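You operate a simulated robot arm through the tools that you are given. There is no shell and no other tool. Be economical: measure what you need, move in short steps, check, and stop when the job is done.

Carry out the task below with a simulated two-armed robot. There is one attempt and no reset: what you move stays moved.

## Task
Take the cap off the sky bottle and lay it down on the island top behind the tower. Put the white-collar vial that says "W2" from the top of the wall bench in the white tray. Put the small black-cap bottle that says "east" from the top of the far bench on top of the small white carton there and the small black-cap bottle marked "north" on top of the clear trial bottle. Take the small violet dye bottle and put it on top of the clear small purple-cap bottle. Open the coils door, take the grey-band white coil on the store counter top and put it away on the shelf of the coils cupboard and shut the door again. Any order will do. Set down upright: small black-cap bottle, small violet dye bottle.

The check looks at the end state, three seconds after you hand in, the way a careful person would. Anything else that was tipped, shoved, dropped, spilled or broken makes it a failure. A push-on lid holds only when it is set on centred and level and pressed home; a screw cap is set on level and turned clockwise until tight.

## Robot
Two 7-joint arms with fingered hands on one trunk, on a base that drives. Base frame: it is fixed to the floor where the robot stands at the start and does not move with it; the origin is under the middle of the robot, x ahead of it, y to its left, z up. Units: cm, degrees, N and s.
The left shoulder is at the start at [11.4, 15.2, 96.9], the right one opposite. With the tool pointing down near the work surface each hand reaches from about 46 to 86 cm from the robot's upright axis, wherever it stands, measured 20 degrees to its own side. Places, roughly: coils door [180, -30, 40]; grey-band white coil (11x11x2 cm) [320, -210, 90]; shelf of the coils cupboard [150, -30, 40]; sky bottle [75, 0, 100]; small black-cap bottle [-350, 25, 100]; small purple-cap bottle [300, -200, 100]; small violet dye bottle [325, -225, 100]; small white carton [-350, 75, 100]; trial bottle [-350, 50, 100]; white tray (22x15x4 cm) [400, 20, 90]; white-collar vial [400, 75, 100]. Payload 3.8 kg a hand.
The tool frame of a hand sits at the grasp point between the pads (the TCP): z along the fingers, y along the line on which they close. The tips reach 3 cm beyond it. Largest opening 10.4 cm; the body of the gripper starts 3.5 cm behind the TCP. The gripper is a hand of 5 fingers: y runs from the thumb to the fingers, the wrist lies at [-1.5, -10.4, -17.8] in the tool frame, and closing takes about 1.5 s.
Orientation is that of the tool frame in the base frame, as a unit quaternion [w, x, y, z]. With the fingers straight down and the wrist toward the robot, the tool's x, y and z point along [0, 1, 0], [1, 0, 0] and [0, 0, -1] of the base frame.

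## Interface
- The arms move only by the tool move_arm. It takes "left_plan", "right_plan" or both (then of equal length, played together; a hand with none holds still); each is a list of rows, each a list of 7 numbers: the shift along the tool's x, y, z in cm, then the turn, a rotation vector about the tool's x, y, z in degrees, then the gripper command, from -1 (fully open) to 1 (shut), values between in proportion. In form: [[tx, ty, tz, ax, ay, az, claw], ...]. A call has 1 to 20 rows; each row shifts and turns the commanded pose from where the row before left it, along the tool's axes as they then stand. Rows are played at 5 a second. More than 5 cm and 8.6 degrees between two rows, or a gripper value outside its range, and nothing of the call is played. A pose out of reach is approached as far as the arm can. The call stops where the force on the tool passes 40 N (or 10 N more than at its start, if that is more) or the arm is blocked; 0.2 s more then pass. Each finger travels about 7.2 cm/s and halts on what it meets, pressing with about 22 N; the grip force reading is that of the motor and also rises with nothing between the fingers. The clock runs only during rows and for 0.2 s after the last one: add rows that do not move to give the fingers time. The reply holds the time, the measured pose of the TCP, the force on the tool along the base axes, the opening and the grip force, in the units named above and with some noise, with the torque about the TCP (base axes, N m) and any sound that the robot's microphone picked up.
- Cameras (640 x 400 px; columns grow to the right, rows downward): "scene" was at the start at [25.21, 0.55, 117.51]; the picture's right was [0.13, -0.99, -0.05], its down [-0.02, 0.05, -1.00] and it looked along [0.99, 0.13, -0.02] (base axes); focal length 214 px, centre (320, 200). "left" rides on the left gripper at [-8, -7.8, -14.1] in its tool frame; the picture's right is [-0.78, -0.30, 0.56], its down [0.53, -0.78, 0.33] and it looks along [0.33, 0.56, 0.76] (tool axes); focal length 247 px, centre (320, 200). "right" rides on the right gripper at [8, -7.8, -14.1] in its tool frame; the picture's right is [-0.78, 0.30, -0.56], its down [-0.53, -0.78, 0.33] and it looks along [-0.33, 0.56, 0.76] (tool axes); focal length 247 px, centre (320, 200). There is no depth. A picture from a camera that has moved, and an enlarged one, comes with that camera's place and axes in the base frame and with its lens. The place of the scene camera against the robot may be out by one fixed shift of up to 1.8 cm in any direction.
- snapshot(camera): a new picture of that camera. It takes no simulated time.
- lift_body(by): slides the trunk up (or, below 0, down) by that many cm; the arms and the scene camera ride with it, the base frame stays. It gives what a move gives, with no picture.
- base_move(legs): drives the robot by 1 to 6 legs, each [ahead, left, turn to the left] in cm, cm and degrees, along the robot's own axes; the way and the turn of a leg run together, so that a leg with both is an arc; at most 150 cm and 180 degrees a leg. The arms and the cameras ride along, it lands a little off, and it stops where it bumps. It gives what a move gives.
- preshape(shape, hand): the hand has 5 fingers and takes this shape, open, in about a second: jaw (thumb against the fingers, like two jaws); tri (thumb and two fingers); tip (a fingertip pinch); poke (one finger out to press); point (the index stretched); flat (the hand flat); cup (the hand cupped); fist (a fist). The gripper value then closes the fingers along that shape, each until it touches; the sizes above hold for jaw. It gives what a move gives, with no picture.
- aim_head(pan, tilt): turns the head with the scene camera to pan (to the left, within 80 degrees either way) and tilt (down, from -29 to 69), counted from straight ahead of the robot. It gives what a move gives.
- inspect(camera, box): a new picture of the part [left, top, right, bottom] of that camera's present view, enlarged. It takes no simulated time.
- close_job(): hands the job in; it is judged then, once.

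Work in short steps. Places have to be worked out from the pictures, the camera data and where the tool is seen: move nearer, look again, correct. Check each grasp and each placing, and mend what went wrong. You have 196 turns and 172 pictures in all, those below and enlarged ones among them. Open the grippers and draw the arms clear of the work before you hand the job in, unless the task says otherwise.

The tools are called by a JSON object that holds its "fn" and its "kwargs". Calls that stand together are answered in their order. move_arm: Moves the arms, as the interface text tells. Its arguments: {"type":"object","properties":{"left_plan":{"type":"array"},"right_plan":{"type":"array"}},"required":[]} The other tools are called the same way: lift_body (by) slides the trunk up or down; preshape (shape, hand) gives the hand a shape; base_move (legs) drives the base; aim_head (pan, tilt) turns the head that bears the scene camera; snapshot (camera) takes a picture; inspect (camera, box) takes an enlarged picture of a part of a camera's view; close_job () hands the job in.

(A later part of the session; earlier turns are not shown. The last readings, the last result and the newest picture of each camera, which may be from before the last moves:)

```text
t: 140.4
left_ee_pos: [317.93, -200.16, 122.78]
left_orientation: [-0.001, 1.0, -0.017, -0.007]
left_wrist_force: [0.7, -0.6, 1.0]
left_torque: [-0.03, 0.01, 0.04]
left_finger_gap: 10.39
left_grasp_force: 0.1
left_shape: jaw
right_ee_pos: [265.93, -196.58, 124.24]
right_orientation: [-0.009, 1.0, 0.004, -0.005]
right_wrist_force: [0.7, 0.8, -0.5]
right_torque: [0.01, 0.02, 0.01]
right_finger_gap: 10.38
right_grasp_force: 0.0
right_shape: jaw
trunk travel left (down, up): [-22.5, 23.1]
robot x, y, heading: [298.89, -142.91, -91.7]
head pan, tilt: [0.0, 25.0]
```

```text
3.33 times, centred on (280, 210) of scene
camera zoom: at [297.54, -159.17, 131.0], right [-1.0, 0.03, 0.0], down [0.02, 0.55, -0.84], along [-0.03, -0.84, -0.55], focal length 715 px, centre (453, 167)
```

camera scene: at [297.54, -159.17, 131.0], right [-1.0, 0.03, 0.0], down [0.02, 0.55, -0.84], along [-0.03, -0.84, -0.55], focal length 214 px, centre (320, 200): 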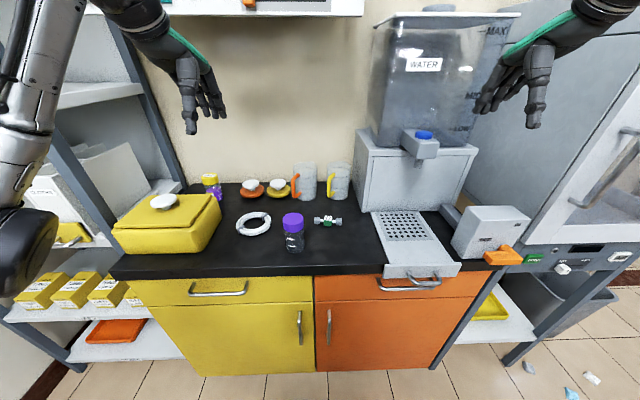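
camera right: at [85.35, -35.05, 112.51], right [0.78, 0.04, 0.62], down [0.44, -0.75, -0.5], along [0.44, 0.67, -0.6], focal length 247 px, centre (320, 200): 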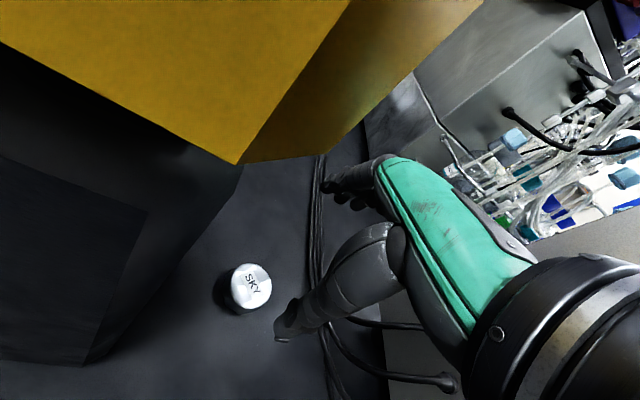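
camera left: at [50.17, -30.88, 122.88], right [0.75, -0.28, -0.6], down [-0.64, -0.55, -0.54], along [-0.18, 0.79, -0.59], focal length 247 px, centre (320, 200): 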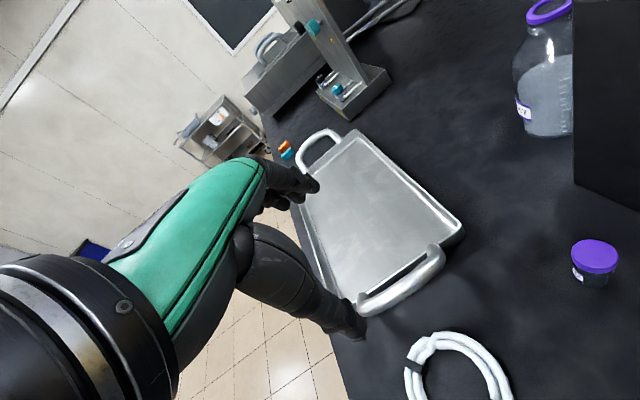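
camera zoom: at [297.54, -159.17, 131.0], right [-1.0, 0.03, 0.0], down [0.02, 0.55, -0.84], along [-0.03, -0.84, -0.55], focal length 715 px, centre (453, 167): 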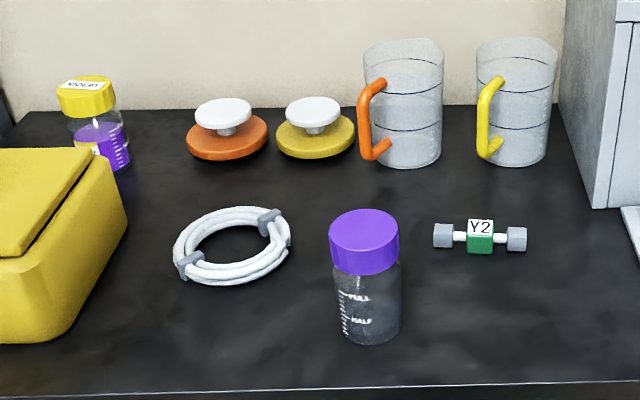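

Positions: violet bottle ≈ (335.5, -231), purple-cap bottle ≈ (303.3, -203.2), coil ≈ (317, -214). I tuck the right hand inward to miss the water dispenser, lower the left, and move the base closer.

{"fn": "move_arm", "kwargs": {"left_plan": [[0, 0, 3, 0, 0, 0, -1], [0, 0, 3, 0, 0, 0, -1], [0, 0, 2, 0, 0, 0, -1], [0, 0, 0, 0, 0, 0, -1]], "right_plan": [[3.5, 0, 0, 0, 0, 0, -1], [3.5, -1, 0, 0, 0, 0, -1], [3.5, -1, 0, 0, 0, 0, -1], [2, -1, 0, 0, 0, 0, -1]]}}

{"fn": "base_move", "kwargs": {"legs": [[0, 13, 1.5], [18, 0, 0]]}}

{"fn": "aim_head", "kwargs": {"pan": 15, "tilt": 30}}

{"fn": "snapshot", "kwargs": {"camera": "scene"}}

{"fn": "snapshot", "kwargs": {"camera": "left"}}

```text
t: 141.4
left_ee_pos: [317.82, -199.97, 114.76]
left_orientation: [-0.001, 1.0, -0.016, -0.009]
left_wrist_force: [0.3, 0.2, -0.1]
left_torque: [0.02, 0.0, 0.0]
left_finger_gap: 10.37
left_grasp_force: 0.1
left_shape: jaw
right_ee_pos: [278.96, -193.54, 124.13]
right_orientation: [-0.008, 1.0, 0.004, -0.007]
right_wrist_force: [-0.5, -0.4, 0.1]
right_torque: [0.02, -0.01, 0.02]
right_finger_gap: 10.39
right_grasp_force: 0.0
right_shape: jaw
trunk travel left (down, up): [-22.5, 23.1]
robot x, y, heading: [298.89, -143.25, -91.9]
head pan, tilt: [0.0, 25.0]
```

```text
t: 143.8
left_ee_pos: [332.45, -217.78, 114.95]
left_orientation: [0.0, 1.0, -0.001, -0.007]
left_wrist_force: [0.1, -0.8, 0.8]
left_torque: [-0.01, 0.02, -0.02]
left_finger_gap: 10.39
left_grasp_force: 0.1
left_shape: jaw
right_ee_pos: [293.4, -212.47, 124.25]
right_orientation: [-0.007, 1.0, 0.02, -0.005]
right_wrist_force: [0.7, 0.2, -0.1]
right_torque: [0.0, 0.01, -0.01]
right_finger_gap: 10.39
right_grasp_force: 0.0
right_shape: jaw
trunk travel left (down, up): [-22.5, 23.1]
robot x, y, heading: [312.08, -161.64, -89.8]
head pan, tilt: [0.0, 25.0]
```

```text
t: 144.6
left_ee_pos: [332.49, -217.98, 114.73]
left_orientation: [-0.001, 1.0, -0.001, -0.009]
left_wrist_force: [0.3, -0.5, 0.2]
left_torque: [0.03, -0.01, 0.0]
left_finger_gap: 10.37
left_grasp_force: 0.0
left_shape: jaw
right_ee_pos: [293.39, -212.68, 123.88]
right_orientation: [-0.007, 1.0, 0.019, -0.006]
right_wrist_force: [0.4, 0.2, -0.1]
right_torque: [0.01, -0.01, 0.01]
right_finger_gap: 10.39
right_grasp_force: 0.1
right_shape: jaw
trunk travel left (down, up): [-22.5, 23.1]
robot x, y, heading: [312.26, -161.85, -90.2]
head pan, tilt: [15.0, 30.0]
```

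```text
92 pictures are left
camera scene: at [313.38, -177.23, 130.26], right [-0.97, -0.26, -0.04], down [-0.13, 0.6, -0.79], along [0.22, -0.76, -0.61], focal length 214 px, centre (320, 200)
```

scene: 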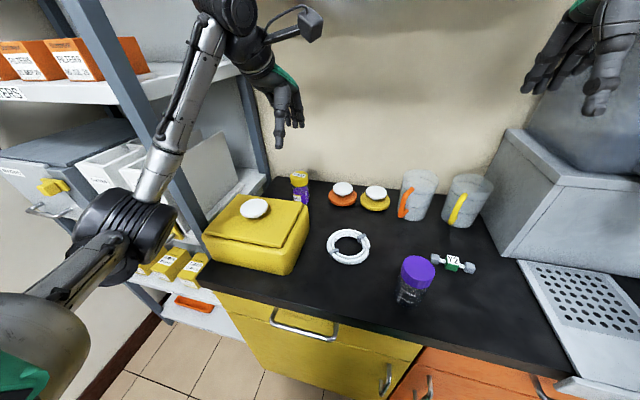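

```text
91 pictures are left
camera left: at [324.83, -210.3, 129.17], right [-0.78, 0.3, -0.54], down [0.53, 0.78, -0.34], along [0.32, -0.55, -0.77], focal length 247 px, centre (320, 200)
```

left: 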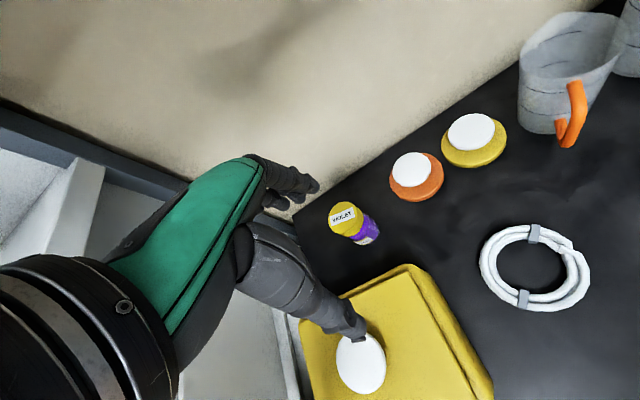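

The violet bottle is at about (336.2, -228.2) by the hand camera. I move above it and check alignment.

{"fn": "move_arm", "kwargs": {"left_plan": [[0.9, 3.4, 0, 0, 0, 0, -1], [0.9, 3.4, 1, 0, 0, 0, -1], [0.9, 3.4, 3, 0, 0, 0, -1], [0.9, 0, 4, 0, 0, 0, -1]]}}

{"fn": "snapshot", "kwargs": {"camera": "left"}}

```text
t: 145.6
left_ee_pos: [336.08, -228.17, 106.71]
left_orientation: [-0.001, 1.0, -0.002, -0.009]
left_wrist_force: [0.8, -0.8, 0.3]
left_torque: [0.0, 0.02, 0.0]
left_finger_gap: 10.36
left_grasp_force: 0.0
left_shape: jaw
right_ee_pos: [293.48, -212.59, 124.06]
right_orientation: [-0.008, 1.0, 0.02, -0.008]
right_wrist_force: [0.0, -0.3, -0.3]
right_torque: [-0.02, 0.0, 0.01]
right_finger_gap: 10.4
right_grasp_force: 0.0
right_shape: jaw
trunk travel left (down, up): [-22.5, 23.1]
robot x, y, heading: [311.99, -162.03, -90.0]
head pan, tilt: [15.0, 30.0]
```

```text
90 pictures are left
camera left: at [328.45, -220.46, 121.08], right [-0.78, 0.3, -0.54], down [0.53, 0.78, -0.34], along [0.32, -0.56, -0.77], focal length 247 px, centre (320, 200)
```

left: 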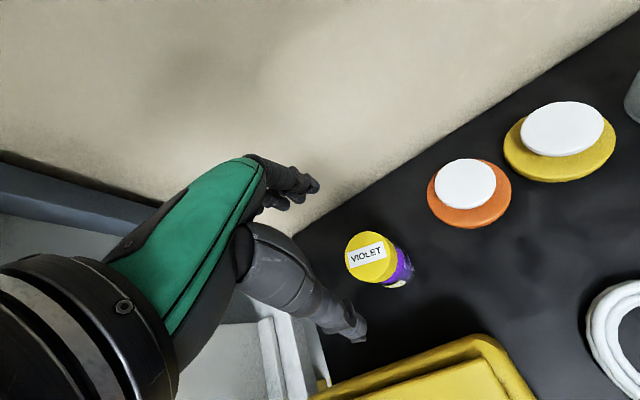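

Aligned within 1 cm: bottle at (336, -229). I shift 0.7 cm and descend to z ≈ 93.

{"fn": "move_arm", "kwargs": {"left_plan": [[0, 0.7, 3, 0, 0, 0, -1], [0, 0, 4, 0, 0, 0, -1], [0, 0, 4, 0, 0, 0, -1], [0, 0, 2.8, 0, 0, 0, -1]]}}

{"fn": "snapshot", "kwargs": {"camera": "left"}}

```text
t: 146.6
left_ee_pos: [336.03, -228.67, 93.07]
left_orientation: [-0.001, 1.0, 0.0, -0.008]
left_wrist_force: [0.1, 0.4, 0.1]
left_torque: [0.01, -0.01, 0.0]
left_finger_gap: 10.35
left_grasp_force: 0.1
left_shape: jaw
right_ee_pos: [293.31, -212.79, 124.07]
right_orientation: [-0.008, 1.0, 0.019, -0.006]
right_wrist_force: [0.2, 0.4, -1.1]
right_torque: [0.01, 0.02, 0.03]
right_finger_gap: 10.39
right_grasp_force: 0.1
right_shape: jaw
trunk travel left (down, up): [-22.5, 23.1]
robot x, y, heading: [311.96, -161.73, -90.3]
head pan, tilt: [15.0, 30.0]
```

```text
89 pictures are left
camera left: at [328.31, -221.03, 107.46], right [-0.78, 0.3, -0.54], down [0.53, 0.78, -0.34], along [0.32, -0.56, -0.77], focal length 247 px, centre (320, 200)
```

left: 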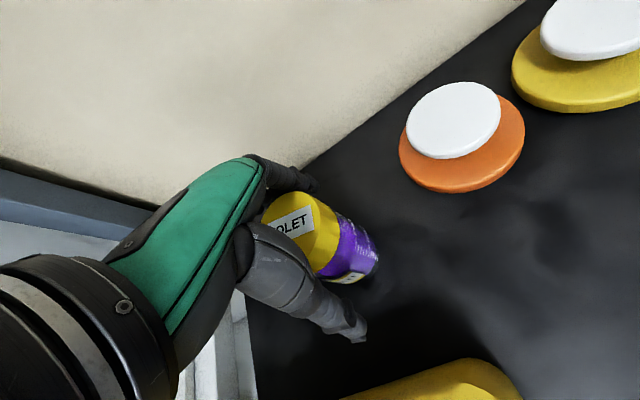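

The bottle stands between thumb and fingers. I close and lift it.

{"fn": "move_arm", "kwargs": {"left_plan": [[0, 0, 0, 0, 0, 0, -0.4], [0, 0, 0, 0, 0, 0, 0], [0, 0, 0, 0, 0, 0, 0.4], [0, 0, 0, 0, 0, 0, 0.8], [0, 0, 0, 0, 0, 0, 1], [0, 0, 0, 0, 0, 0, 1], [0, 0, 0, 0, 0, 0, 1], [0, 0, -2, 0, 0, 0, 1], [0, 0, -4, 0, 0, 0, 1], [0, 0, -4, 0, 0, 0, 1], [0, 0, -4, 0, 0, 0, 1], [0, 0, -4, 0, 0, 0, 1]]}}

{"fn": "snapshot", "kwargs": {"camera": "left"}}

{"fn": "snapshot", "kwargs": {"camera": "scene"}}

```text
t: 149.2
left_ee_pos: [336.0, -228.55, 111.32]
left_orientation: [-0.002, 1.0, -0.001, -0.008]
left_wrist_force: [-0.3, -0.3, -2.6]
left_torque: [0.01, -0.01, 0.03]
left_finger_gap: 4.82
left_grasp_force: 22.2
left_shape: jaw
right_ee_pos: [293.36, -212.69, 124.07]
right_orientation: [-0.008, 1.0, 0.019, -0.006]
right_wrist_force: [-0.4, -0.2, -0.8]
right_torque: [-0.03, -0.02, -0.02]
right_finger_gap: 10.39
right_grasp_force: 0.0
right_shape: jaw
trunk travel left (down, up): [-22.5, 23.1]
robot x, y, heading: [311.89, -162.42, -89.9]
head pan, tilt: [15.0, 30.0]
```

```text
88 pictures are left
camera left: at [328.27, -220.88, 125.69], right [-0.78, 0.3, -0.54], down [0.53, 0.78, -0.34], along [0.32, -0.55, -0.77], focal length 247 px, centre (320, 200)
```

left: 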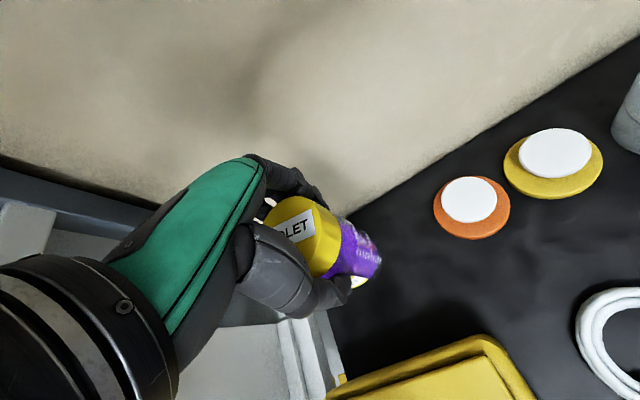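

```text
87 pictures are left
camera scene: at [313.33, -177.13, 130.28], right [-0.97, -0.26, -0.04], down [-0.13, 0.6, -0.79], along [0.23, -0.76, -0.61], focal length 214 px, centre (320, 200)
```

scene: 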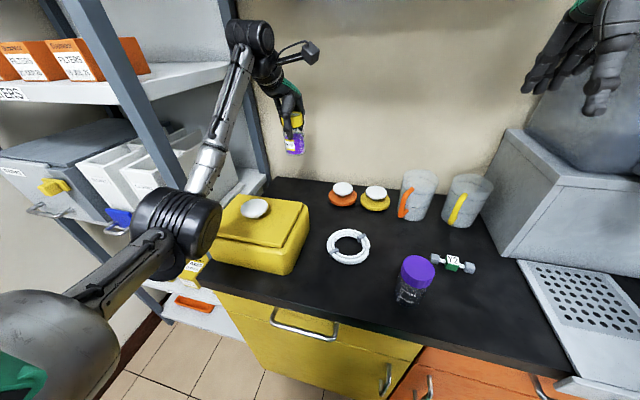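

Held upright (gap 4.8 cm). I raise the trunk 5 cm for clearance, then move the base back and right toward the purple-cap bottle.

{"fn": "lift_body", "kwargs": {"by": 5}}

{"fn": "base_move", "kwargs": {"legs": [[-17, 0, 0], [0, -25, 0]]}}

{"fn": "aim_head", "kwargs": {"pan": 10, "tilt": 30}}

{"fn": "snapshot", "kwargs": {"camera": "scene"}}

{"fn": "snapshot", "kwargs": {"camera": "left"}}

```text
t: 150.1
left_ee_pos: [336.0, -228.93, 115.85]
left_orientation: [-0.003, 1.0, -0.001, -0.009]
left_wrist_force: [-0.1, -0.5, -2.0]
left_torque: [0.0, 0.0, 0.0]
left_finger_gap: 4.85
left_grasp_force: 22.3
left_shape: jaw
right_ee_pos: [293.36, -212.7, 128.96]
right_orientation: [-0.008, 1.0, 0.02, -0.005]
right_wrist_force: [-0.5, 0.1, -0.6]
right_torque: [0.02, -0.03, 0.03]
right_finger_gap: 10.37
right_grasp_force: 0.0
right_shape: jaw
trunk travel left (down, up): [-27.5, 18.1]
robot x, y, heading: [312.04, -162.1, -89.8]
head pan, tilt: [15.0, 30.0]
```

```text
t: 153.0
left_ee_pos: [311.01, -211.23, 115.89]
left_orientation: [-0.002, 1.0, 0.0, -0.008]
left_wrist_force: [1.1, 0.0, -1.8]
left_torque: [0.04, 0.03, -0.01]
left_finger_gap: 4.85
left_grasp_force: 22.2
left_shape: jaw
right_ee_pos: [268.28, -195.11, 129.09]
right_orientation: [-0.007, 1.0, 0.02, -0.006]
right_wrist_force: [0.6, 0.7, 0.1]
right_torque: [0.02, 0.02, 0.01]
right_finger_gap: 10.39
right_grasp_force: 0.0
right_shape: jaw
trunk travel left (down, up): [-27.5, 18.1]
robot x, y, heading: [286.64, -144.13, -90.0]
head pan, tilt: [15.0, 30.0]
```

```text
t: 153.7
left_ee_pos: [310.87, -211.18, 115.98]
left_orientation: [-0.003, 1.0, -0.001, -0.008]
left_wrist_force: [0.2, -0.3, -0.9]
left_torque: [0.01, -0.01, 0.01]
left_finger_gap: 4.83
left_grasp_force: 21.9
left_shape: jaw
right_ee_pos: [268.2, -195.01, 129.03]
right_orientation: [-0.008, 1.0, 0.02, -0.006]
right_wrist_force: [-0.9, 0.6, -0.3]
right_torque: [0.01, 0.01, 0.02]
right_finger_gap: 10.37
right_grasp_force: 0.1
right_shape: jaw
trunk travel left (down, up): [-27.5, 18.1]
robot x, y, heading: [287.24, -144.34, -90.0]
head pan, tilt: [10.0, 30.0]
```

```text
86 pictures are left
camera scene: at [287.37, -157.45, 136.09], right [-0.98, -0.17, -0.02], down [-0.09, 0.57, -0.82], along [0.15, -0.81, -0.57], focal length 214 px, centre (320, 200)
```

scene: 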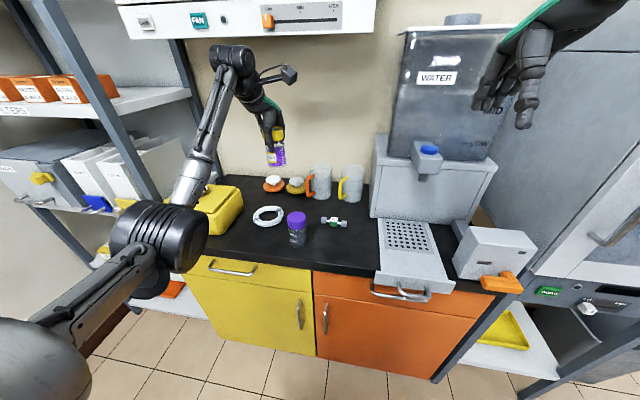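

```text
85 pictures are left
camera left: at [303.16, -203.56, 130.29], right [-0.78, 0.3, -0.54], down [0.53, 0.78, -0.34], along [0.32, -0.55, -0.77], focal length 247 px, centre (320, 200)
```

left: 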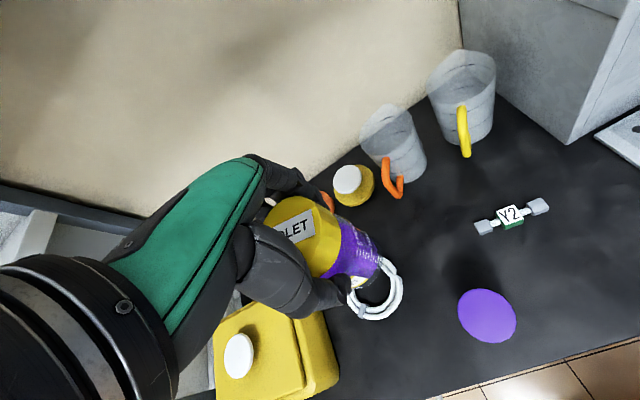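

The purple cap centre is at about (304, -203), top ≈ z 96.8. I move the violet bottle over it, staying about 3 cm above.

{"fn": "move_arm", "kwargs": {"left_plan": [[-2, -2.1, 0, 0, 0, 0, 1], [-2, -2.1, 1, 0, 0, 0, 1], [-2, -2, 2, 0, 0, 0, 1], [-0.9, -2, 3, 0, 0, 0, 1], [0, 0, 1, 0, 0, 0, 1]]}}

{"fn": "snapshot", "kwargs": {"camera": "left"}}

{"fn": "inspect", "kwargs": {"camera": "scene", "box": [220, 140, 380, 270]}}

```text
t: 154.9
left_ee_pos: [303.89, -202.92, 109.12]
left_orientation: [-0.002, 1.0, 0.0, -0.008]
left_wrist_force: [0.0, -0.5, -1.9]
left_torque: [0.02, 0.0, 0.08]
left_finger_gap: 4.87
left_grasp_force: 22.4
left_shape: jaw
right_ee_pos: [268.19, -195.2, 129.1]
right_orientation: [-0.008, 1.0, 0.019, -0.006]
right_wrist_force: [-0.4, 0.1, 0.7]
right_torque: [0.02, -0.04, -0.03]
right_finger_gap: 10.37
right_grasp_force: 0.1
right_shape: jaw
trunk travel left (down, up): [-27.5, 18.1]
robot x, y, heading: [286.53, -144.42, -90.0]
head pan, tilt: [10.0, 30.0]
```

```text
84 pictures are left
camera left: at [296.16, -195.25, 123.54], right [-0.79, 0.3, -0.54], down [0.53, 0.78, -0.34], along [0.32, -0.55, -0.77], focal length 247 px, centre (320, 200)
```

left: 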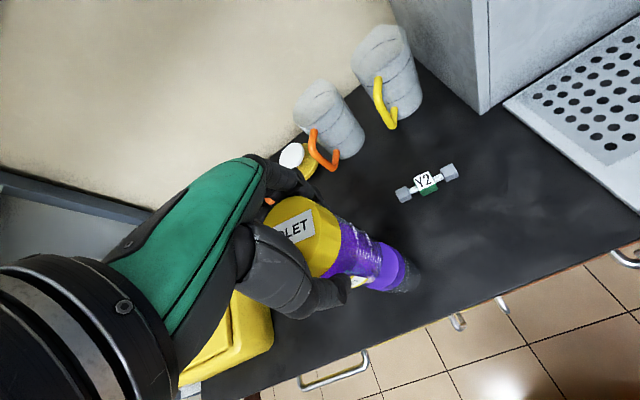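

```text
3.08 times, centred on (300, 205) of scene
camera zoom: at [287.4, -157.47, 136.09], right [-0.98, -0.17, -0.02], down [-0.09, 0.57, -0.82], along [0.15, -0.81, -0.57], focal length 660 px, centre (382, 185)
```

zoom: 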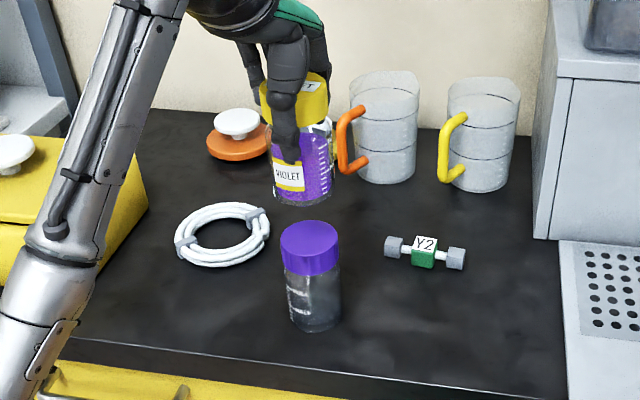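

Sideways it lines up. I lower 3 cm to just above the cap and compare again.

{"fn": "move_arm", "kwargs": {"left_plan": [[0, 0, 1.5, 0, 0, 0, 1], [0, 0, 1.2, 0, 0, 0, 1]]}}

{"fn": "inspect", "kwargs": {"camera": "scene", "box": [250, 150, 340, 260]}}

{"fn": "inspect", "kwargs": {"camera": "left", "box": [240, 180, 460, 330]}}

```text
t: 155.5
left_ee_pos: [303.86, -202.84, 106.53]
left_orientation: [-0.001, 1.0, -0.001, -0.009]
left_wrist_force: [-0.2, -0.1, -2.3]
left_torque: [0.01, 0.02, 0.02]
left_finger_gap: 4.85
left_grasp_force: 21.8
left_shape: jaw
right_ee_pos: [268.19, -194.98, 129.0]
right_orientation: [-0.008, 1.0, 0.02, -0.007]
right_wrist_force: [0.0, 0.0, -0.3]
right_torque: [0.0, -0.03, 0.02]
right_finger_gap: 10.4
right_grasp_force: 0.1
right_shape: jaw
trunk travel left (down, up): [-27.5, 18.1]
robot x, y, heading: [286.5, -143.86, -90.1]
head pan, tilt: [10.0, 30.0]
```

```text
3.64 times, centred on (295, 205) of scene
camera zoom: at [287.4, -157.46, 136.08], right [-0.98, -0.17, -0.02], down [-0.09, 0.57, -0.82], along [0.15, -0.81, -0.57], focal length 780 px, centre (411, 182)
```

zoom: 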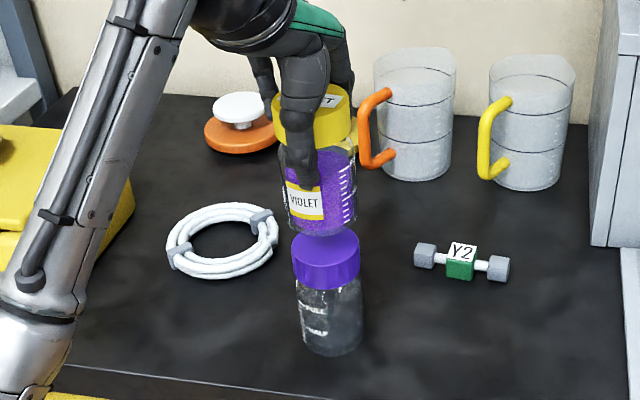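

```text
2.67 times, centred on (350, 255) of left
camera zoom: at [296.13, -195.22, 120.84], right [-0.79, 0.3, -0.54], down [0.53, 0.78, -0.34], along [0.32, -0.55, -0.77], focal length 659 px, centre (240, 53)
```

zoom: 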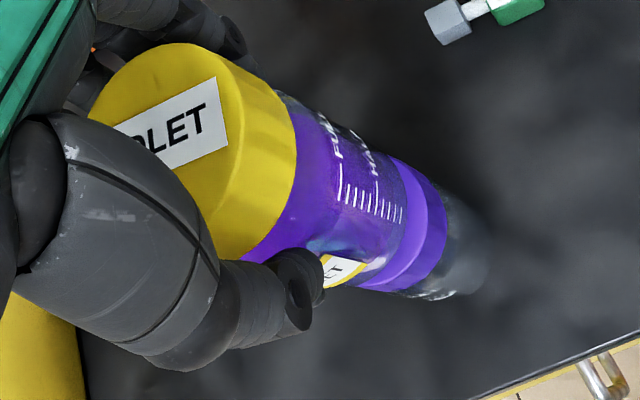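

It looks concentric from both cameras. I lower in small steps until it touches.

{"fn": "move_arm", "kwargs": {"left_plan": [[-0.1, 0, 0.7, 0, 0, 0, 1], [0, 0, 0.4, 0, 0, 0, 1], [0, 0, 0.3, 0, 0, 0, 1], [0, 0, 0.2, 0, 0, 0, 1]]}}

{"fn": "inspect", "kwargs": {"camera": "scene", "box": [250, 150, 340, 260]}}

```text
t: 156.5
left_ee_pos: [303.67, -202.96, 104.87]
left_orientation: [-0.002, 1.0, -0.001, -0.007]
left_wrist_force: [0.2, -0.1, -2.3]
left_torque: [0.01, -0.02, 0.01]
left_finger_gap: 4.87
left_grasp_force: 22.3
left_shape: jaw
right_ee_pos: [268.2, -195.04, 129.13]
right_orientation: [-0.008, 1.0, 0.02, -0.006]
right_wrist_force: [-0.2, 0.6, 0.7]
right_torque: [0.02, 0.01, 0.03]
right_finger_gap: 10.37
right_grasp_force: 0.0
right_shape: jaw
trunk travel left (down, up): [-27.5, 18.1]
robot x, y, heading: [286.71, -144.07, -89.8]
head pan, tilt: [10.0, 30.0]
```

```text
3.64 times, centred on (295, 205) of scene
camera zoom: at [287.39, -157.45, 136.09], right [-0.98, -0.17, -0.02], down [-0.09, 0.57, -0.82], along [0.15, -0.81, -0.57], focal length 780 px, centre (411, 182)
```

zoom: 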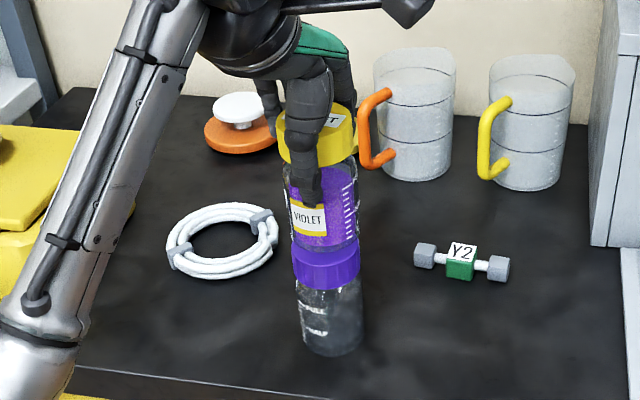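

Nearly there; a few more 2 mm steps.

{"fn": "move_arm", "kwargs": {"left_plan": [[0, 0, 0.2, 0, 0, 0, 1], [0, 0, 0.2, 0, 0, 0, 1]]}}

{"fn": "move_arm", "kwargs": {"left_plan": [[0, 0, 0.2, 0, 0, 0, 1], [0, 0, 0.15, 0, 0, 0, 1]]}}

```text
t: 157.1
left_ee_pos: [303.57, -203.0, 104.42]
left_orientation: [-0.001, 1.0, -0.001, -0.009]
left_wrist_force: [0.4, -0.3, -2.2]
left_torque: [-0.01, -0.01, -0.02]
left_finger_gap: 4.84
left_grasp_force: 21.7
left_shape: jaw
right_ee_pos: [268.3, -195.05, 129.11]
right_orientation: [-0.009, 1.0, 0.021, -0.006]
right_wrist_force: [-0.3, -0.9, -0.5]
right_torque: [0.0, -0.02, 0.02]
right_finger_gap: 10.38
right_grasp_force: 0.0
right_shape: jaw
trunk travel left (down, up): [-27.5, 18.1]
robot x, y, heading: [287.19, -144.37, -89.9]
head pan, tilt: [10.0, 30.0]
```

```text
t: 157.7
left_ee_pos: [303.62, -203.09, 104.01]
left_orientation: [-0.001, 1.0, -0.001, -0.007]
left_wrist_force: [0.2, -0.6, -1.9]
left_torque: [-0.01, 0.01, -0.01]
left_finger_gap: 4.82
left_grasp_force: 22.0
left_shape: jaw
right_ee_pos: [268.22, -195.02, 129.09]
right_orientation: [-0.007, 1.0, 0.02, -0.006]
right_wrist_force: [0.5, -0.7, 0.1]
right_torque: [0.01, 0.01, -0.01]
right_finger_gap: 10.39
right_grasp_force: 0.0
right_shape: jaw
trunk travel left (down, up): [-27.5, 18.1]
robot x, y, heading: [286.95, -144.17, -89.8]
head pan, tilt: [10.0, 30.0]
```

Still only the bottle's weight. I continue, and look once more.

{"fn": "move_arm", "kwargs": {"left_plan": [[0, 0, 0.2, 0, 0, 0, 1], [0, 0, 0.2, 0, 0, 0, 1]]}}

{"fn": "inspect", "kwargs": {"camera": "scene", "box": [250, 150, 340, 260]}}

{"fn": "inspect", "kwargs": {"camera": "left", "box": [240, 180, 460, 330]}}

```text
t: 158.3
left_ee_pos: [303.67, -202.95, 103.57]
left_orientation: [-0.002, 1.0, -0.001, -0.008]
left_wrist_force: [0.4, 0.2, -1.5]
left_torque: [0.0, 0.0, -0.01]
left_finger_gap: 4.86
left_grasp_force: 22.1
left_shape: jaw
right_ee_pos: [268.11, -195.1, 129.04]
right_orientation: [-0.008, 1.0, 0.02, -0.007]
right_wrist_force: [-0.1, -0.4, -0.8]
right_torque: [0.0, 0.0, 0.0]
right_finger_gap: 10.35
right_grasp_force: 0.0
right_shape: jaw
trunk travel left (down, up): [-27.5, 18.1]
robot x, y, heading: [286.83, -144.07, -90.1]
head pan, tilt: [10.0, 30.0]
```

```text
3.64 times, centred on (295, 205) of scene
camera zoom: at [287.39, -157.45, 136.09], right [-0.98, -0.17, -0.02], down [-0.09, 0.57, -0.82], along [0.15, -0.81, -0.57], focal length 780 px, centre (411, 182)
```

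zoom: 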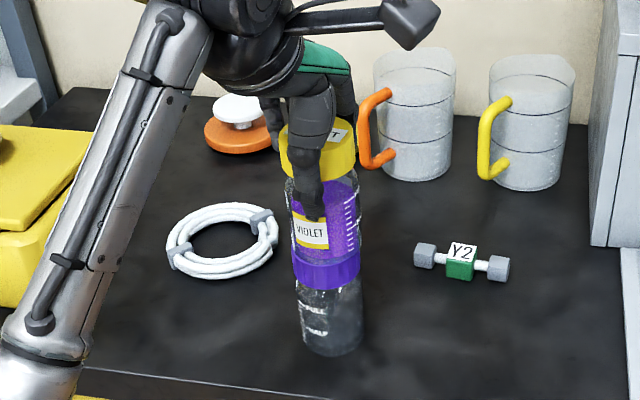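

```text
2.67 times, centred on (350, 255) of left
camera zoom: at [295.97, -195.31, 118.02], right [-0.78, 0.3, -0.54], down [0.53, 0.78, -0.34], along [0.32, -0.55, -0.77], focal length 659 px, centre (240, 53)
```

zoom: 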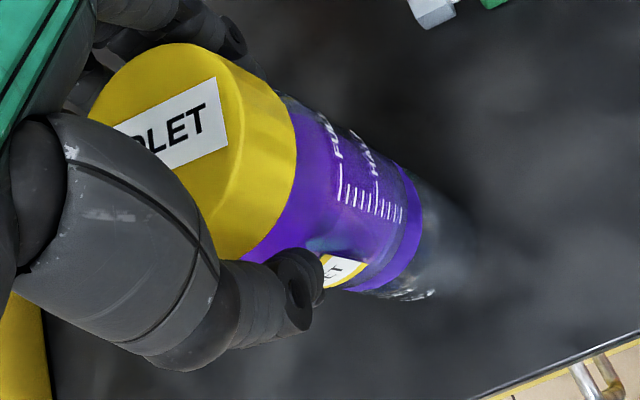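

Still weight only; concentric view looks good, so I keep lowering.

{"fn": "move_arm", "kwargs": {"left_plan": [[0, 0, 0.2, 0, 0, 0, 1], [0, 0, 0.2, 0, 0, 0, 1], [0, 0, 0.2, 0, 0, 0, 1]]}}

```text
t: 159.1
left_ee_pos: [303.74, -202.89, 103.26]
left_orientation: [0.003, 1.0, -0.001, -0.008]
left_wrist_force: [0.1, -0.6, 11.7]
left_torque: [-0.07, -0.01, -0.01]
left_finger_gap: 4.89
left_grasp_force: 22.3
left_shape: jaw
right_ee_pos: [268.14, -194.97, 129.16]
right_orientation: [-0.007, 1.0, 0.02, -0.005]
right_wrist_force: [-0.2, -0.4, 0.6]
right_torque: [-0.02, 0.0, 0.0]
right_finger_gap: 10.38
right_grasp_force: 0.0
right_shape: jaw
trunk travel left (down, up): [-27.5, 18.1]
robot x, y, heading: [286.54, -144.16, -89.8]
head pan, tilt: [10.0, 30.0]
```

Contact (12 N up). I ease off 2 mm and open the fingers gradually.

{"fn": "move_arm", "kwargs": {"left_plan": [[0, 0, -0.25, 0, 0, 0, 1], [0, 0, 0, 0, 0, 0, 0.5], [0, 0, 0, 0, 0, 0, 0.1], [0, 0, 0, 0, 0, 0, 0.0], [0, 0, 0, 0, 0, 0, -0.15], [0, 0, 0, 0, 0, 0, -0.3], [0, 0, 0, 0, 0, 0, -0.6], [0, 0, 0, 0, 0, 0, -1], [0, 0, 0, 0, 0, 0, -1]]}}

{"fn": "inspect", "kwargs": {"camera": "scene", "box": [250, 150, 340, 260]}}

{"fn": "inspect", "kwargs": {"camera": "left", "box": [240, 180, 460, 330]}}

```text
t: 161.1
left_ee_pos: [303.71, -202.95, 103.4]
left_orientation: [-0.001, 1.0, -0.001, -0.008]
left_wrist_force: [-0.2, 0.3, 0.4]
left_torque: [-0.02, 0.02, 0.03]
left_finger_gap: 10.36
left_grasp_force: 0.1
left_shape: jaw
right_ee_pos: [268.27, -195.13, 129.13]
right_orientation: [-0.007, 1.0, 0.02, -0.005]
right_wrist_force: [-0.8, 0.1, -0.4]
right_torque: [0.02, 0.0, 0.01]
right_finger_gap: 10.39
right_grasp_force: 0.0
right_shape: jaw
trunk travel left (down, up): [-27.5, 18.1]
robot x, y, heading: [286.98, -144.1, -89.8]
head pan, tilt: [10.0, 30.0]
```

```text
3.64 times, centred on (295, 205) of scene
camera zoom: at [287.38, -157.41, 136.09], right [-0.98, -0.17, -0.02], down [-0.09, 0.57, -0.82], along [0.15, -0.81, -0.57], focal length 780 px, centre (411, 182)
```

zoom: 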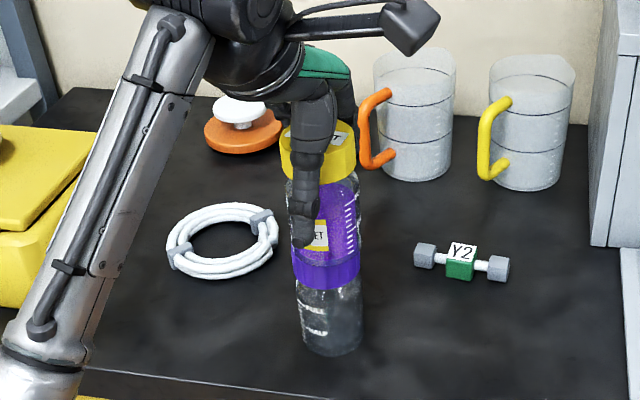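

```text
2.67 times, centred on (350, 255) of left
camera zoom: at [295.96, -195.25, 117.7], right [-0.78, 0.3, -0.54], down [0.53, 0.78, -0.34], along [0.32, -0.55, -0.77], focal length 659 px, centre (240, 53)
```

zoom: 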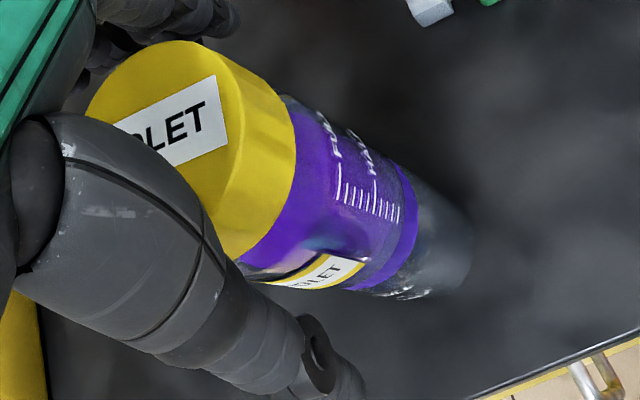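

The violet bottle stands centred on the purple cap. I lift the hand away, back off, and turn to look at the coils door on the island's far side before choosing which hand takes the coil.

{"fn": "move_arm", "kwargs": {"left_plan": [[0, 0, -2, 0, 0, 0, -1], [0, 0, -4, 0, 0, 0, -1], [0, 0, -4, 0, 0, 0, -1], [0, 0, -4, 0, 0, 0, -1], [0, 0, -4, 0, 0, 0, -1]]}}

{"fn": "base_move", "kwargs": {"legs": [[-20, 0, 0], [0, 0, -120]]}}

{"fn": "aim_head", "kwargs": {"pan": 0, "tilt": 20}}

{"fn": "snapshot", "kwargs": {"camera": "scene"}}

```text
t: 162.3
left_ee_pos: [303.63, -203.1, 121.48]
left_orientation: [-0.002, 1.0, -0.001, -0.008]
left_wrist_force: [-0.7, 0.5, 0.5]
left_torque: [0.04, 0.01, 0.01]
left_finger_gap: 10.38
left_grasp_force: 0.1
left_shape: jaw
right_ee_pos: [268.25, -194.95, 129.18]
right_orientation: [-0.007, 1.0, 0.021, -0.005]
right_wrist_force: [0.6, 0.0, 0.5]
right_torque: [0.0, -0.02, 0.0]
right_finger_gap: 10.39
right_grasp_force: 0.1
right_shape: jaw
trunk travel left (down, up): [-27.5, 18.1]
robot x, y, heading: [286.61, -144.52, -90.0]
head pan, tilt: [10.0, 30.0]
```

```text
t: 168.8
left_ee_pos: [226.95, -110.08, 121.43]
left_orientation: [0.008, -0.507, 0.862, 0.003]
left_wrist_force: [1.1, -1.5, -0.4]
left_torque: [0.02, 0.01, -0.02]
left_finger_gap: 10.37
left_grasp_force: 0.1
left_shape: jaw
right_ee_pos: [251.39, -82.93, 129.04]
right_orientation: [0.009, -0.525, 0.851, -0.003]
right_wrist_force: [0.9, 0.5, -0.4]
right_torque: [-0.03, -0.03, 0.0]
right_finger_gap: 10.39
right_grasp_force: 0.1
right_shape: jaw
trunk travel left (down, up): [-27.5, 18.1]
robot x, y, heading: [286.61, -123.96, 151.1]
head pan, tilt: [10.0, 30.0]
```

```text
t: 169.5
left_ee_pos: [226.86, -110.09, 121.41]
left_orientation: [0.007, -0.507, 0.862, 0.003]
left_wrist_force: [0.2, -0.1, -1.1]
left_torque: [-0.01, -0.01, 0.0]
left_finger_gap: 10.38
left_grasp_force: 0.0
left_shape: jaw
right_ee_pos: [251.35, -82.89, 129.03]
right_orientation: [0.008, -0.525, 0.851, -0.005]
right_wrist_force: [0.4, 0.4, 0.2]
right_torque: [0.02, 0.02, -0.01]
right_finger_gap: 10.38
right_grasp_force: 0.1
right_shape: jaw
trunk travel left (down, up): [-27.5, 18.1]
robot x, y, heading: [286.81, -124.06, 150.9]
head pan, tilt: [0.0, 20.0]
```

```text
75 pictures are left
camera scene: at [274.12, -117.93, 137.65], right [0.48, 0.88, 0.0], down [0.37, -0.21, -0.91], along [-0.79, 0.44, -0.42], focal length 214 px, centre (320, 200)
```

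scene: 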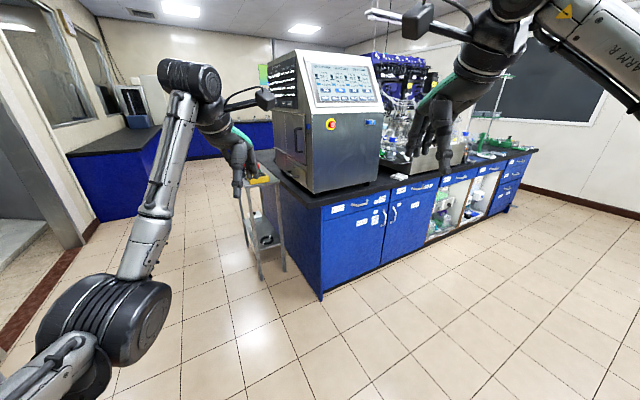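

Doors with labels on the island's near end. I zoom in to find which is the coils door and its handle.

{"fn": "inspect", "kwargs": {"camera": "scene", "box": [300, 165, 460, 290]}}

```text
3.20 times, centred on (380, 228) of scene
camera zoom: at [274.12, -117.93, 137.65], right [0.48, 0.88, 0.0], down [0.37, -0.21, -0.91], along [-0.79, 0.44, -0.42], focal length 686 px, centre (128, 112)
```

zoom: 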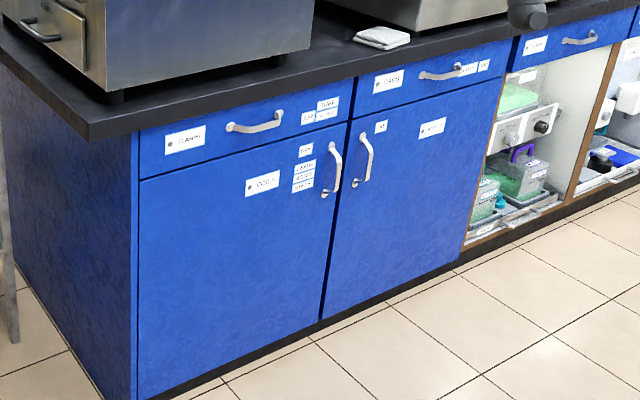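

The left door is "COILS": hinge on its left at y ≈ -64, vertical handle at about (184, -17, z 58-71). I'll open it with the left hand pointing right. I drive round to face it, stopping a bit back, and lower the trunk.

{"fn": "base_move", "kwargs": {"legs": [[0, 0, 29], [0, -119, 0], [20, 0, 0]]}}

{"fn": "lift_body", "kwargs": {"by": -27}}

{"fn": "move_arm", "kwargs": {"left_plan": [[0, 0, 0, 0, -8.18, 0, -1], [0, 0, 0, 0, -8.18, 0, -1], [0, 0, 0, 0, -8.18, 0, -1], [0, 0, 0, 0, -8.18, 0, -1], [0, 0, 0, 0, -8.18, 0, -1], [0, 0, 0, 0, -8.18, 0, -1], [0, 0, 0, 0, -8.18, 0, -1], [0, 0, 0, 0, -8.18, 0, -1], [0, 0, 0, 0, -8.18, 0, -1], [0, 0, 0, 0, -8.18, 0, -1], [0, 0, 0, 0, -8.18, 0, -1]]}}

{"fn": "aim_head", "kwargs": {"pan": 0, "tilt": 30}}

{"fn": "snapshot", "kwargs": {"camera": "scene"}}

```text
t: 178.1
left_ee_pos: [208.62, -22.26, 121.47]
left_orientation: [0.006, -0.701, 0.713, 0.006]
left_wrist_force: [-0.2, -0.6, -0.2]
left_torque: [0.01, 0.02, 0.01]
left_finger_gap: 10.37
left_grasp_force: 0.0
left_shape: jaw
right_ee_pos: [217.31, 13.23, 129.22]
right_orientation: [-0.009, 0.717, -0.698, 0.0]
right_wrist_force: [-0.3, -0.6, -0.5]
right_torque: [-0.01, 0.0, -0.02]
right_finger_gap: 10.4
right_grasp_force: 0.2
right_shape: jaw
trunk travel left (down, up): [-27.5, 18.1]
robot x, y, heading: [267.6, -6.07, 179.0]
head pan, tilt: [0.0, 20.0]
```

```text
t: 180.9
left_ee_pos: [208.52, -22.25, 94.46]
left_orientation: [0.006, -0.701, 0.713, 0.006]
left_wrist_force: [-0.3, -0.3, 0.9]
left_torque: [-0.04, 0.0, 0.0]
left_finger_gap: 10.38
left_grasp_force: 0.1
left_shape: jaw
right_ee_pos: [217.2, 13.21, 102.23]
right_orientation: [-0.009, 0.716, -0.698, 0.0]
right_wrist_force: [0.0, -1.1, 0.4]
right_torque: [0.0, -0.02, -0.03]
right_finger_gap: 10.38
right_grasp_force: 0.0
right_shape: jaw
trunk travel left (down, up): [-0.5, 45.1]
robot x, y, heading: [267.89, -6.32, 179.1]
head pan, tilt: [0.0, 20.0]
```

```text
t: 183.3
left_ee_pos: [208.41, -22.22, 94.35]
left_orientation: [0.508, -0.493, 0.499, 0.499]
left_wrist_force: [-0.2, -1.0, -0.6]
left_torque: [0.01, 0.03, 0.02]
left_finger_gap: 10.38
left_grasp_force: 0.2
left_shape: jaw
right_ee_pos: [217.02, 13.26, 101.97]
right_orientation: [-0.009, 0.716, -0.698, 0.001]
right_wrist_force: [1.2, -0.2, 0.6]
right_torque: [0.06, 0.02, -0.02]
right_finger_gap: 10.37
right_grasp_force: 0.1
right_shape: jaw
trunk travel left (down, up): [-0.5, 45.1]
robot x, y, heading: [267.63, -5.98, 179.3]
head pan, tilt: [0.0, 20.0]
```

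```text
t: 184.0
left_ee_pos: [208.34, -22.25, 94.27]
left_orientation: [0.508, -0.493, 0.5, 0.499]
left_wrist_force: [1.4, 0.1, 0.5]
left_torque: [0.03, 0.03, -0.02]
left_finger_gap: 10.36
left_grasp_force: 0.1
left_shape: jaw
right_ee_pos: [217.01, 13.27, 102.07]
right_orientation: [-0.009, 0.716, -0.698, 0.002]
right_wrist_force: [-0.5, -0.4, 0.4]
right_torque: [0.01, 0.01, -0.02]
right_finger_gap: 10.39
right_grasp_force: 0.1
right_shape: jaw
trunk travel left (down, up): [-0.5, 45.1]
robot x, y, heading: [267.49, -6.0, 179.5]
head pan, tilt: [0.0, 30.0]
```

```text
73 pictures are left
camera scene: at [236.7, -6.22, 98.25], right [0.01, 1.0, 0.0], down [0.87, -0.01, -0.5], along [-0.5, 0.01, -0.87], focal length 214 px, centre (320, 200)
```

scene: 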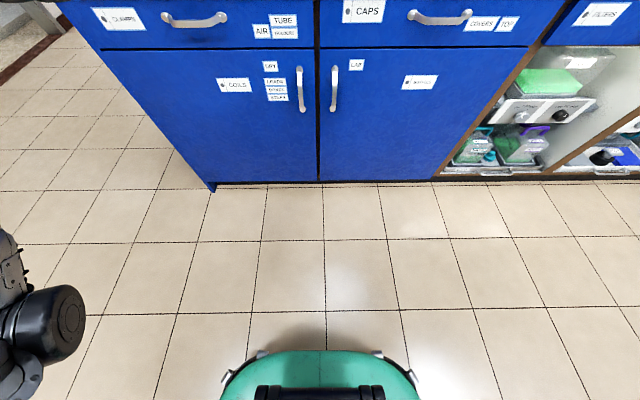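

The handle is at about (184, -10.5, z 58-70). I lower the left hand to z 64 and drive in until it is a few cm off the door.

{"fn": "move_arm", "kwargs": {"left_plan": [[4.5, 0, 0, 0, 0, 0, -1], [4.5, 0, 0, 0, 0, 0, -1], [4.5, 0, 0, 0, 0, 0, -1], [4.5, 0, 0, 0, 0, 0, -1], [4.5, 0, 0, 0, 0, 0, -1], [4.5, 0, 0, 0, 0, 0, -1], [3, 0, -3, 0, 0, 0, -1]]}}

{"fn": "base_move", "kwargs": {"legs": [[15, 0, 0.8]]}}

{"fn": "snapshot", "kwargs": {"camera": "left"}}

{"fn": "snapshot", "kwargs": {"camera": "scene"}}

```text
t: 185.6
left_ee_pos: [208.29, -24.54, 64.46]
left_orientation: [0.509, -0.492, 0.499, 0.5]
left_wrist_force: [0.4, 0.0, -0.9]
left_torque: [0.02, 0.01, -0.01]
left_finger_gap: 10.36
left_grasp_force: 0.1
left_shape: jaw
right_ee_pos: [217.17, 13.15, 102.26]
right_orientation: [-0.01, 0.716, -0.698, 0.001]
right_wrist_force: [-0.9, -0.4, -0.9]
right_torque: [0.01, -0.01, 0.0]
right_finger_gap: 10.36
right_grasp_force: 0.0
right_shape: jaw
trunk travel left (down, up): [-0.5, 45.1]
robot x, y, heading: [267.87, -6.11, 179.2]
head pan, tilt: [0.0, 30.0]
```

```text
t: 187.0
left_ee_pos: [193.37, -25.48, 64.46]
left_orientation: [0.506, -0.497, 0.495, 0.503]
left_wrist_force: [-0.3, -0.2, -0.7]
left_torque: [-0.01, -0.01, 0.0]
left_finger_gap: 10.4
left_grasp_force: 0.0
left_shape: jaw
right_ee_pos: [201.47, 12.59, 102.03]
right_orientation: [-0.01, 0.721, -0.692, 0.001]
right_wrist_force: [-0.3, 0.2, 0.6]
right_torque: [0.01, -0.02, -0.01]
right_finger_gap: 10.37
right_grasp_force: 0.1
right_shape: jaw
trunk travel left (down, up): [-0.5, 45.1]
robot x, y, heading: [252.6, -5.9, -180.0]
head pan, tilt: [0.0, 30.0]
```

```text
72 pictures are left
camera left: at [201.0, -39.61, 72.33], right [0.29, 0.54, 0.79], down [0.78, 0.34, -0.53], along [-0.55, 0.77, -0.32], focal length 247 px, centre (320, 200)
```

left: 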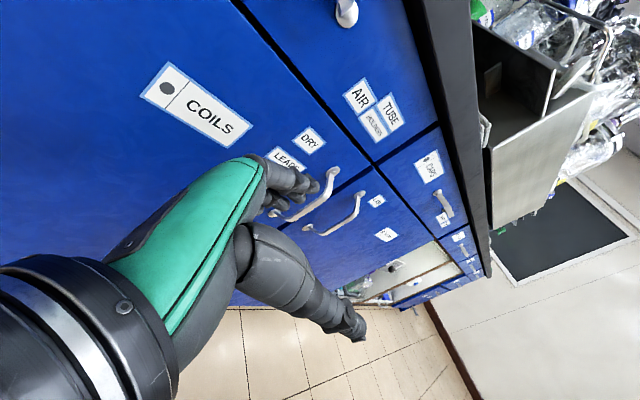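

```text
71 pictures are left
camera scene: at [221.32, -6.56, 98.2], right [0.0, 1.0, 0.0], down [0.87, 0.0, -0.5], along [-0.5, 0.0, -0.87], focal length 214 px, centre (320, 200)
```

scene: 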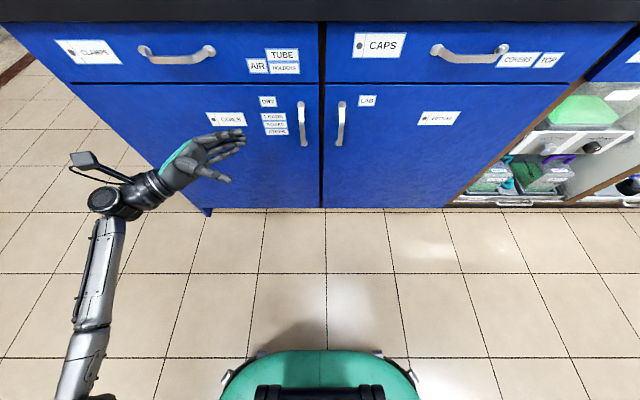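

Combining both views, the bar is near (180.5, -11, 62). I narrow the fingers to ~3.5 cm, bring the hand closer to the door at x ≈ 184, and look.

{"fn": "move_arm", "kwargs": {"left_plan": [[1, 2.5, 0, 0, 0, 0, -0.5], [1, 2.5, 0, 0, 0, 0, 0], [0.5, 2.5, 0, 0, 0, 0, 0.33], [0, 2, 3, 0, 0, 0, 0.33], [0, 0, 3, 0, 0, 0, 0.33]]}}

{"fn": "snapshot", "kwargs": {"camera": "left"}}

{"fn": "inspect", "kwargs": {"camera": "scene", "box": [150, 60, 370, 220]}}

```text
t: 188.2
left_ee_pos: [183.92, -19.33, 62.07]
left_orientation: [0.505, -0.496, 0.496, 0.503]
left_wrist_force: [0.7, -0.3, -0.2]
left_torque: [-0.02, 0.01, 0.02]
left_finger_gap: 3.52
left_grasp_force: 0.0
left_shape: jaw
right_ee_pos: [201.61, 12.67, 101.97]
right_orientation: [-0.009, 0.721, -0.692, 0.002]
right_wrist_force: [-0.6, -0.5, -0.3]
right_torque: [0.01, 0.0, 0.0]
right_finger_gap: 10.37
right_grasp_force: 0.0
right_shape: jaw
trunk travel left (down, up): [-0.5, 45.1]
robot x, y, heading: [252.52, -5.93, -179.9]
head pan, tilt: [0.0, 30.0]
```

```text
70 pictures are left
camera left: at [191.6, -33.69, 70.05], right [0.3, 0.54, 0.79], down [0.78, 0.34, -0.53], along [-0.55, 0.77, -0.32], focal length 247 px, centre (320, 200)
```

left: 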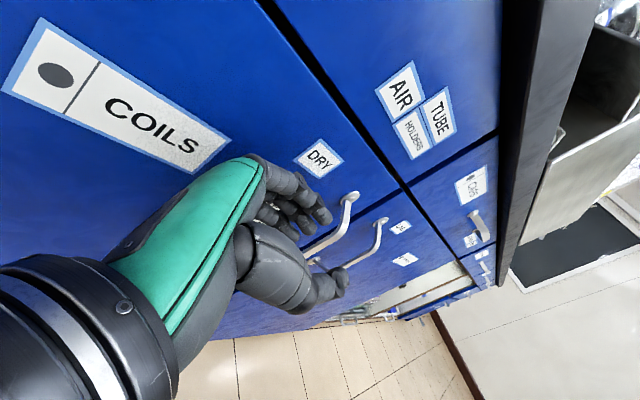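

```text
2.50 times, centred on (260, 140) of scene
camera zoom: at [221.43, -6.54, 98.25], right [0.0, 1.0, 0.0], down [0.87, 0.0, -0.5], along [-0.5, 0.0, -0.87], focal length 536 px, centre (470, 350)
```

zoom: 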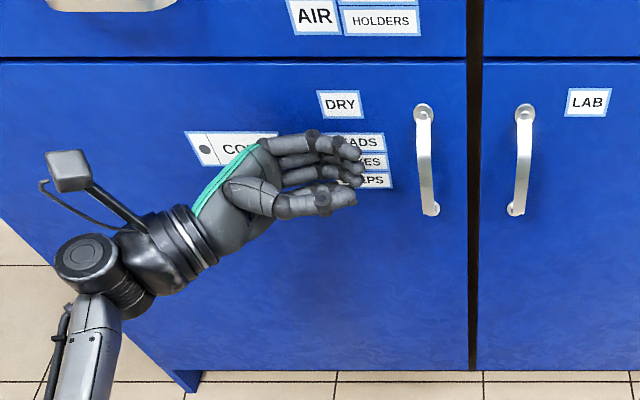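

The bar is about 3.5 cm nearer the door than the hand's axis. I shift in by that and then slide the fingers toward the bar.

{"fn": "move_arm", "kwargs": {"left_plan": [[0, 2, 0, 0, 0, 0, 0.33], [0, 1.3, 0, 0, 0, 0, 0.33], [0, 0, 2, 0, 0, 0, 0.33], [0, 0, 2, 0, 0, 0, 0.33]]}}

{"fn": "snapshot", "kwargs": {"camera": "left"}}

```text
t: 188.7
left_ee_pos: [182.1, -19.68, 61.94]
left_orientation: [0.507, -0.495, 0.498, 0.499]
left_wrist_force: [28.8, -3.0, 4.2]
left_torque: [-0.06, -0.22, 0.52]
left_finger_gap: 3.1
left_grasp_force: 0.0
left_shape: jaw
right_ee_pos: [201.97, 12.29, 102.37]
right_orientation: [-0.009, 0.722, -0.691, 0.0]
right_wrist_force: [0.1, 0.3, 0.2]
right_torque: [0.0, -0.01, -0.03]
right_finger_gap: 10.36
right_grasp_force: 0.0
right_shape: jaw
trunk travel left (down, up): [-0.5, 45.1]
robot x, y, heading: [252.73, -6.11, -179.7]
head pan, tilt: [0.0, 30.0]
stopped in row 2 (left hand): the force on the tool passed its limit (the readings are from after the stop); the commanded pose is now the measured one
```

```text
68 pictures are left
camera left: at [189.67, -34.07, 69.97], right [0.3, 0.54, 0.79], down [0.78, 0.33, -0.53], along [-0.55, 0.77, -0.33], focal length 247 px, centre (320, 200)
```

left: 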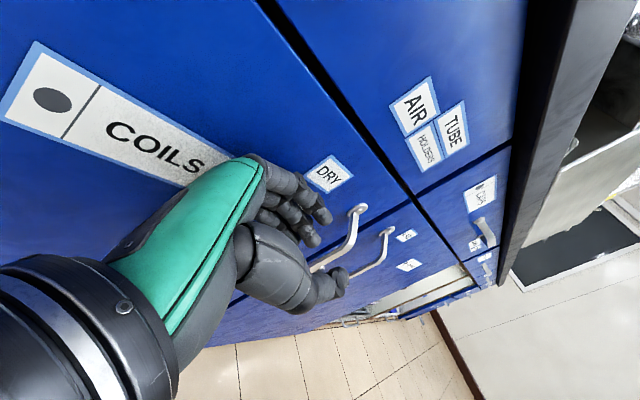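

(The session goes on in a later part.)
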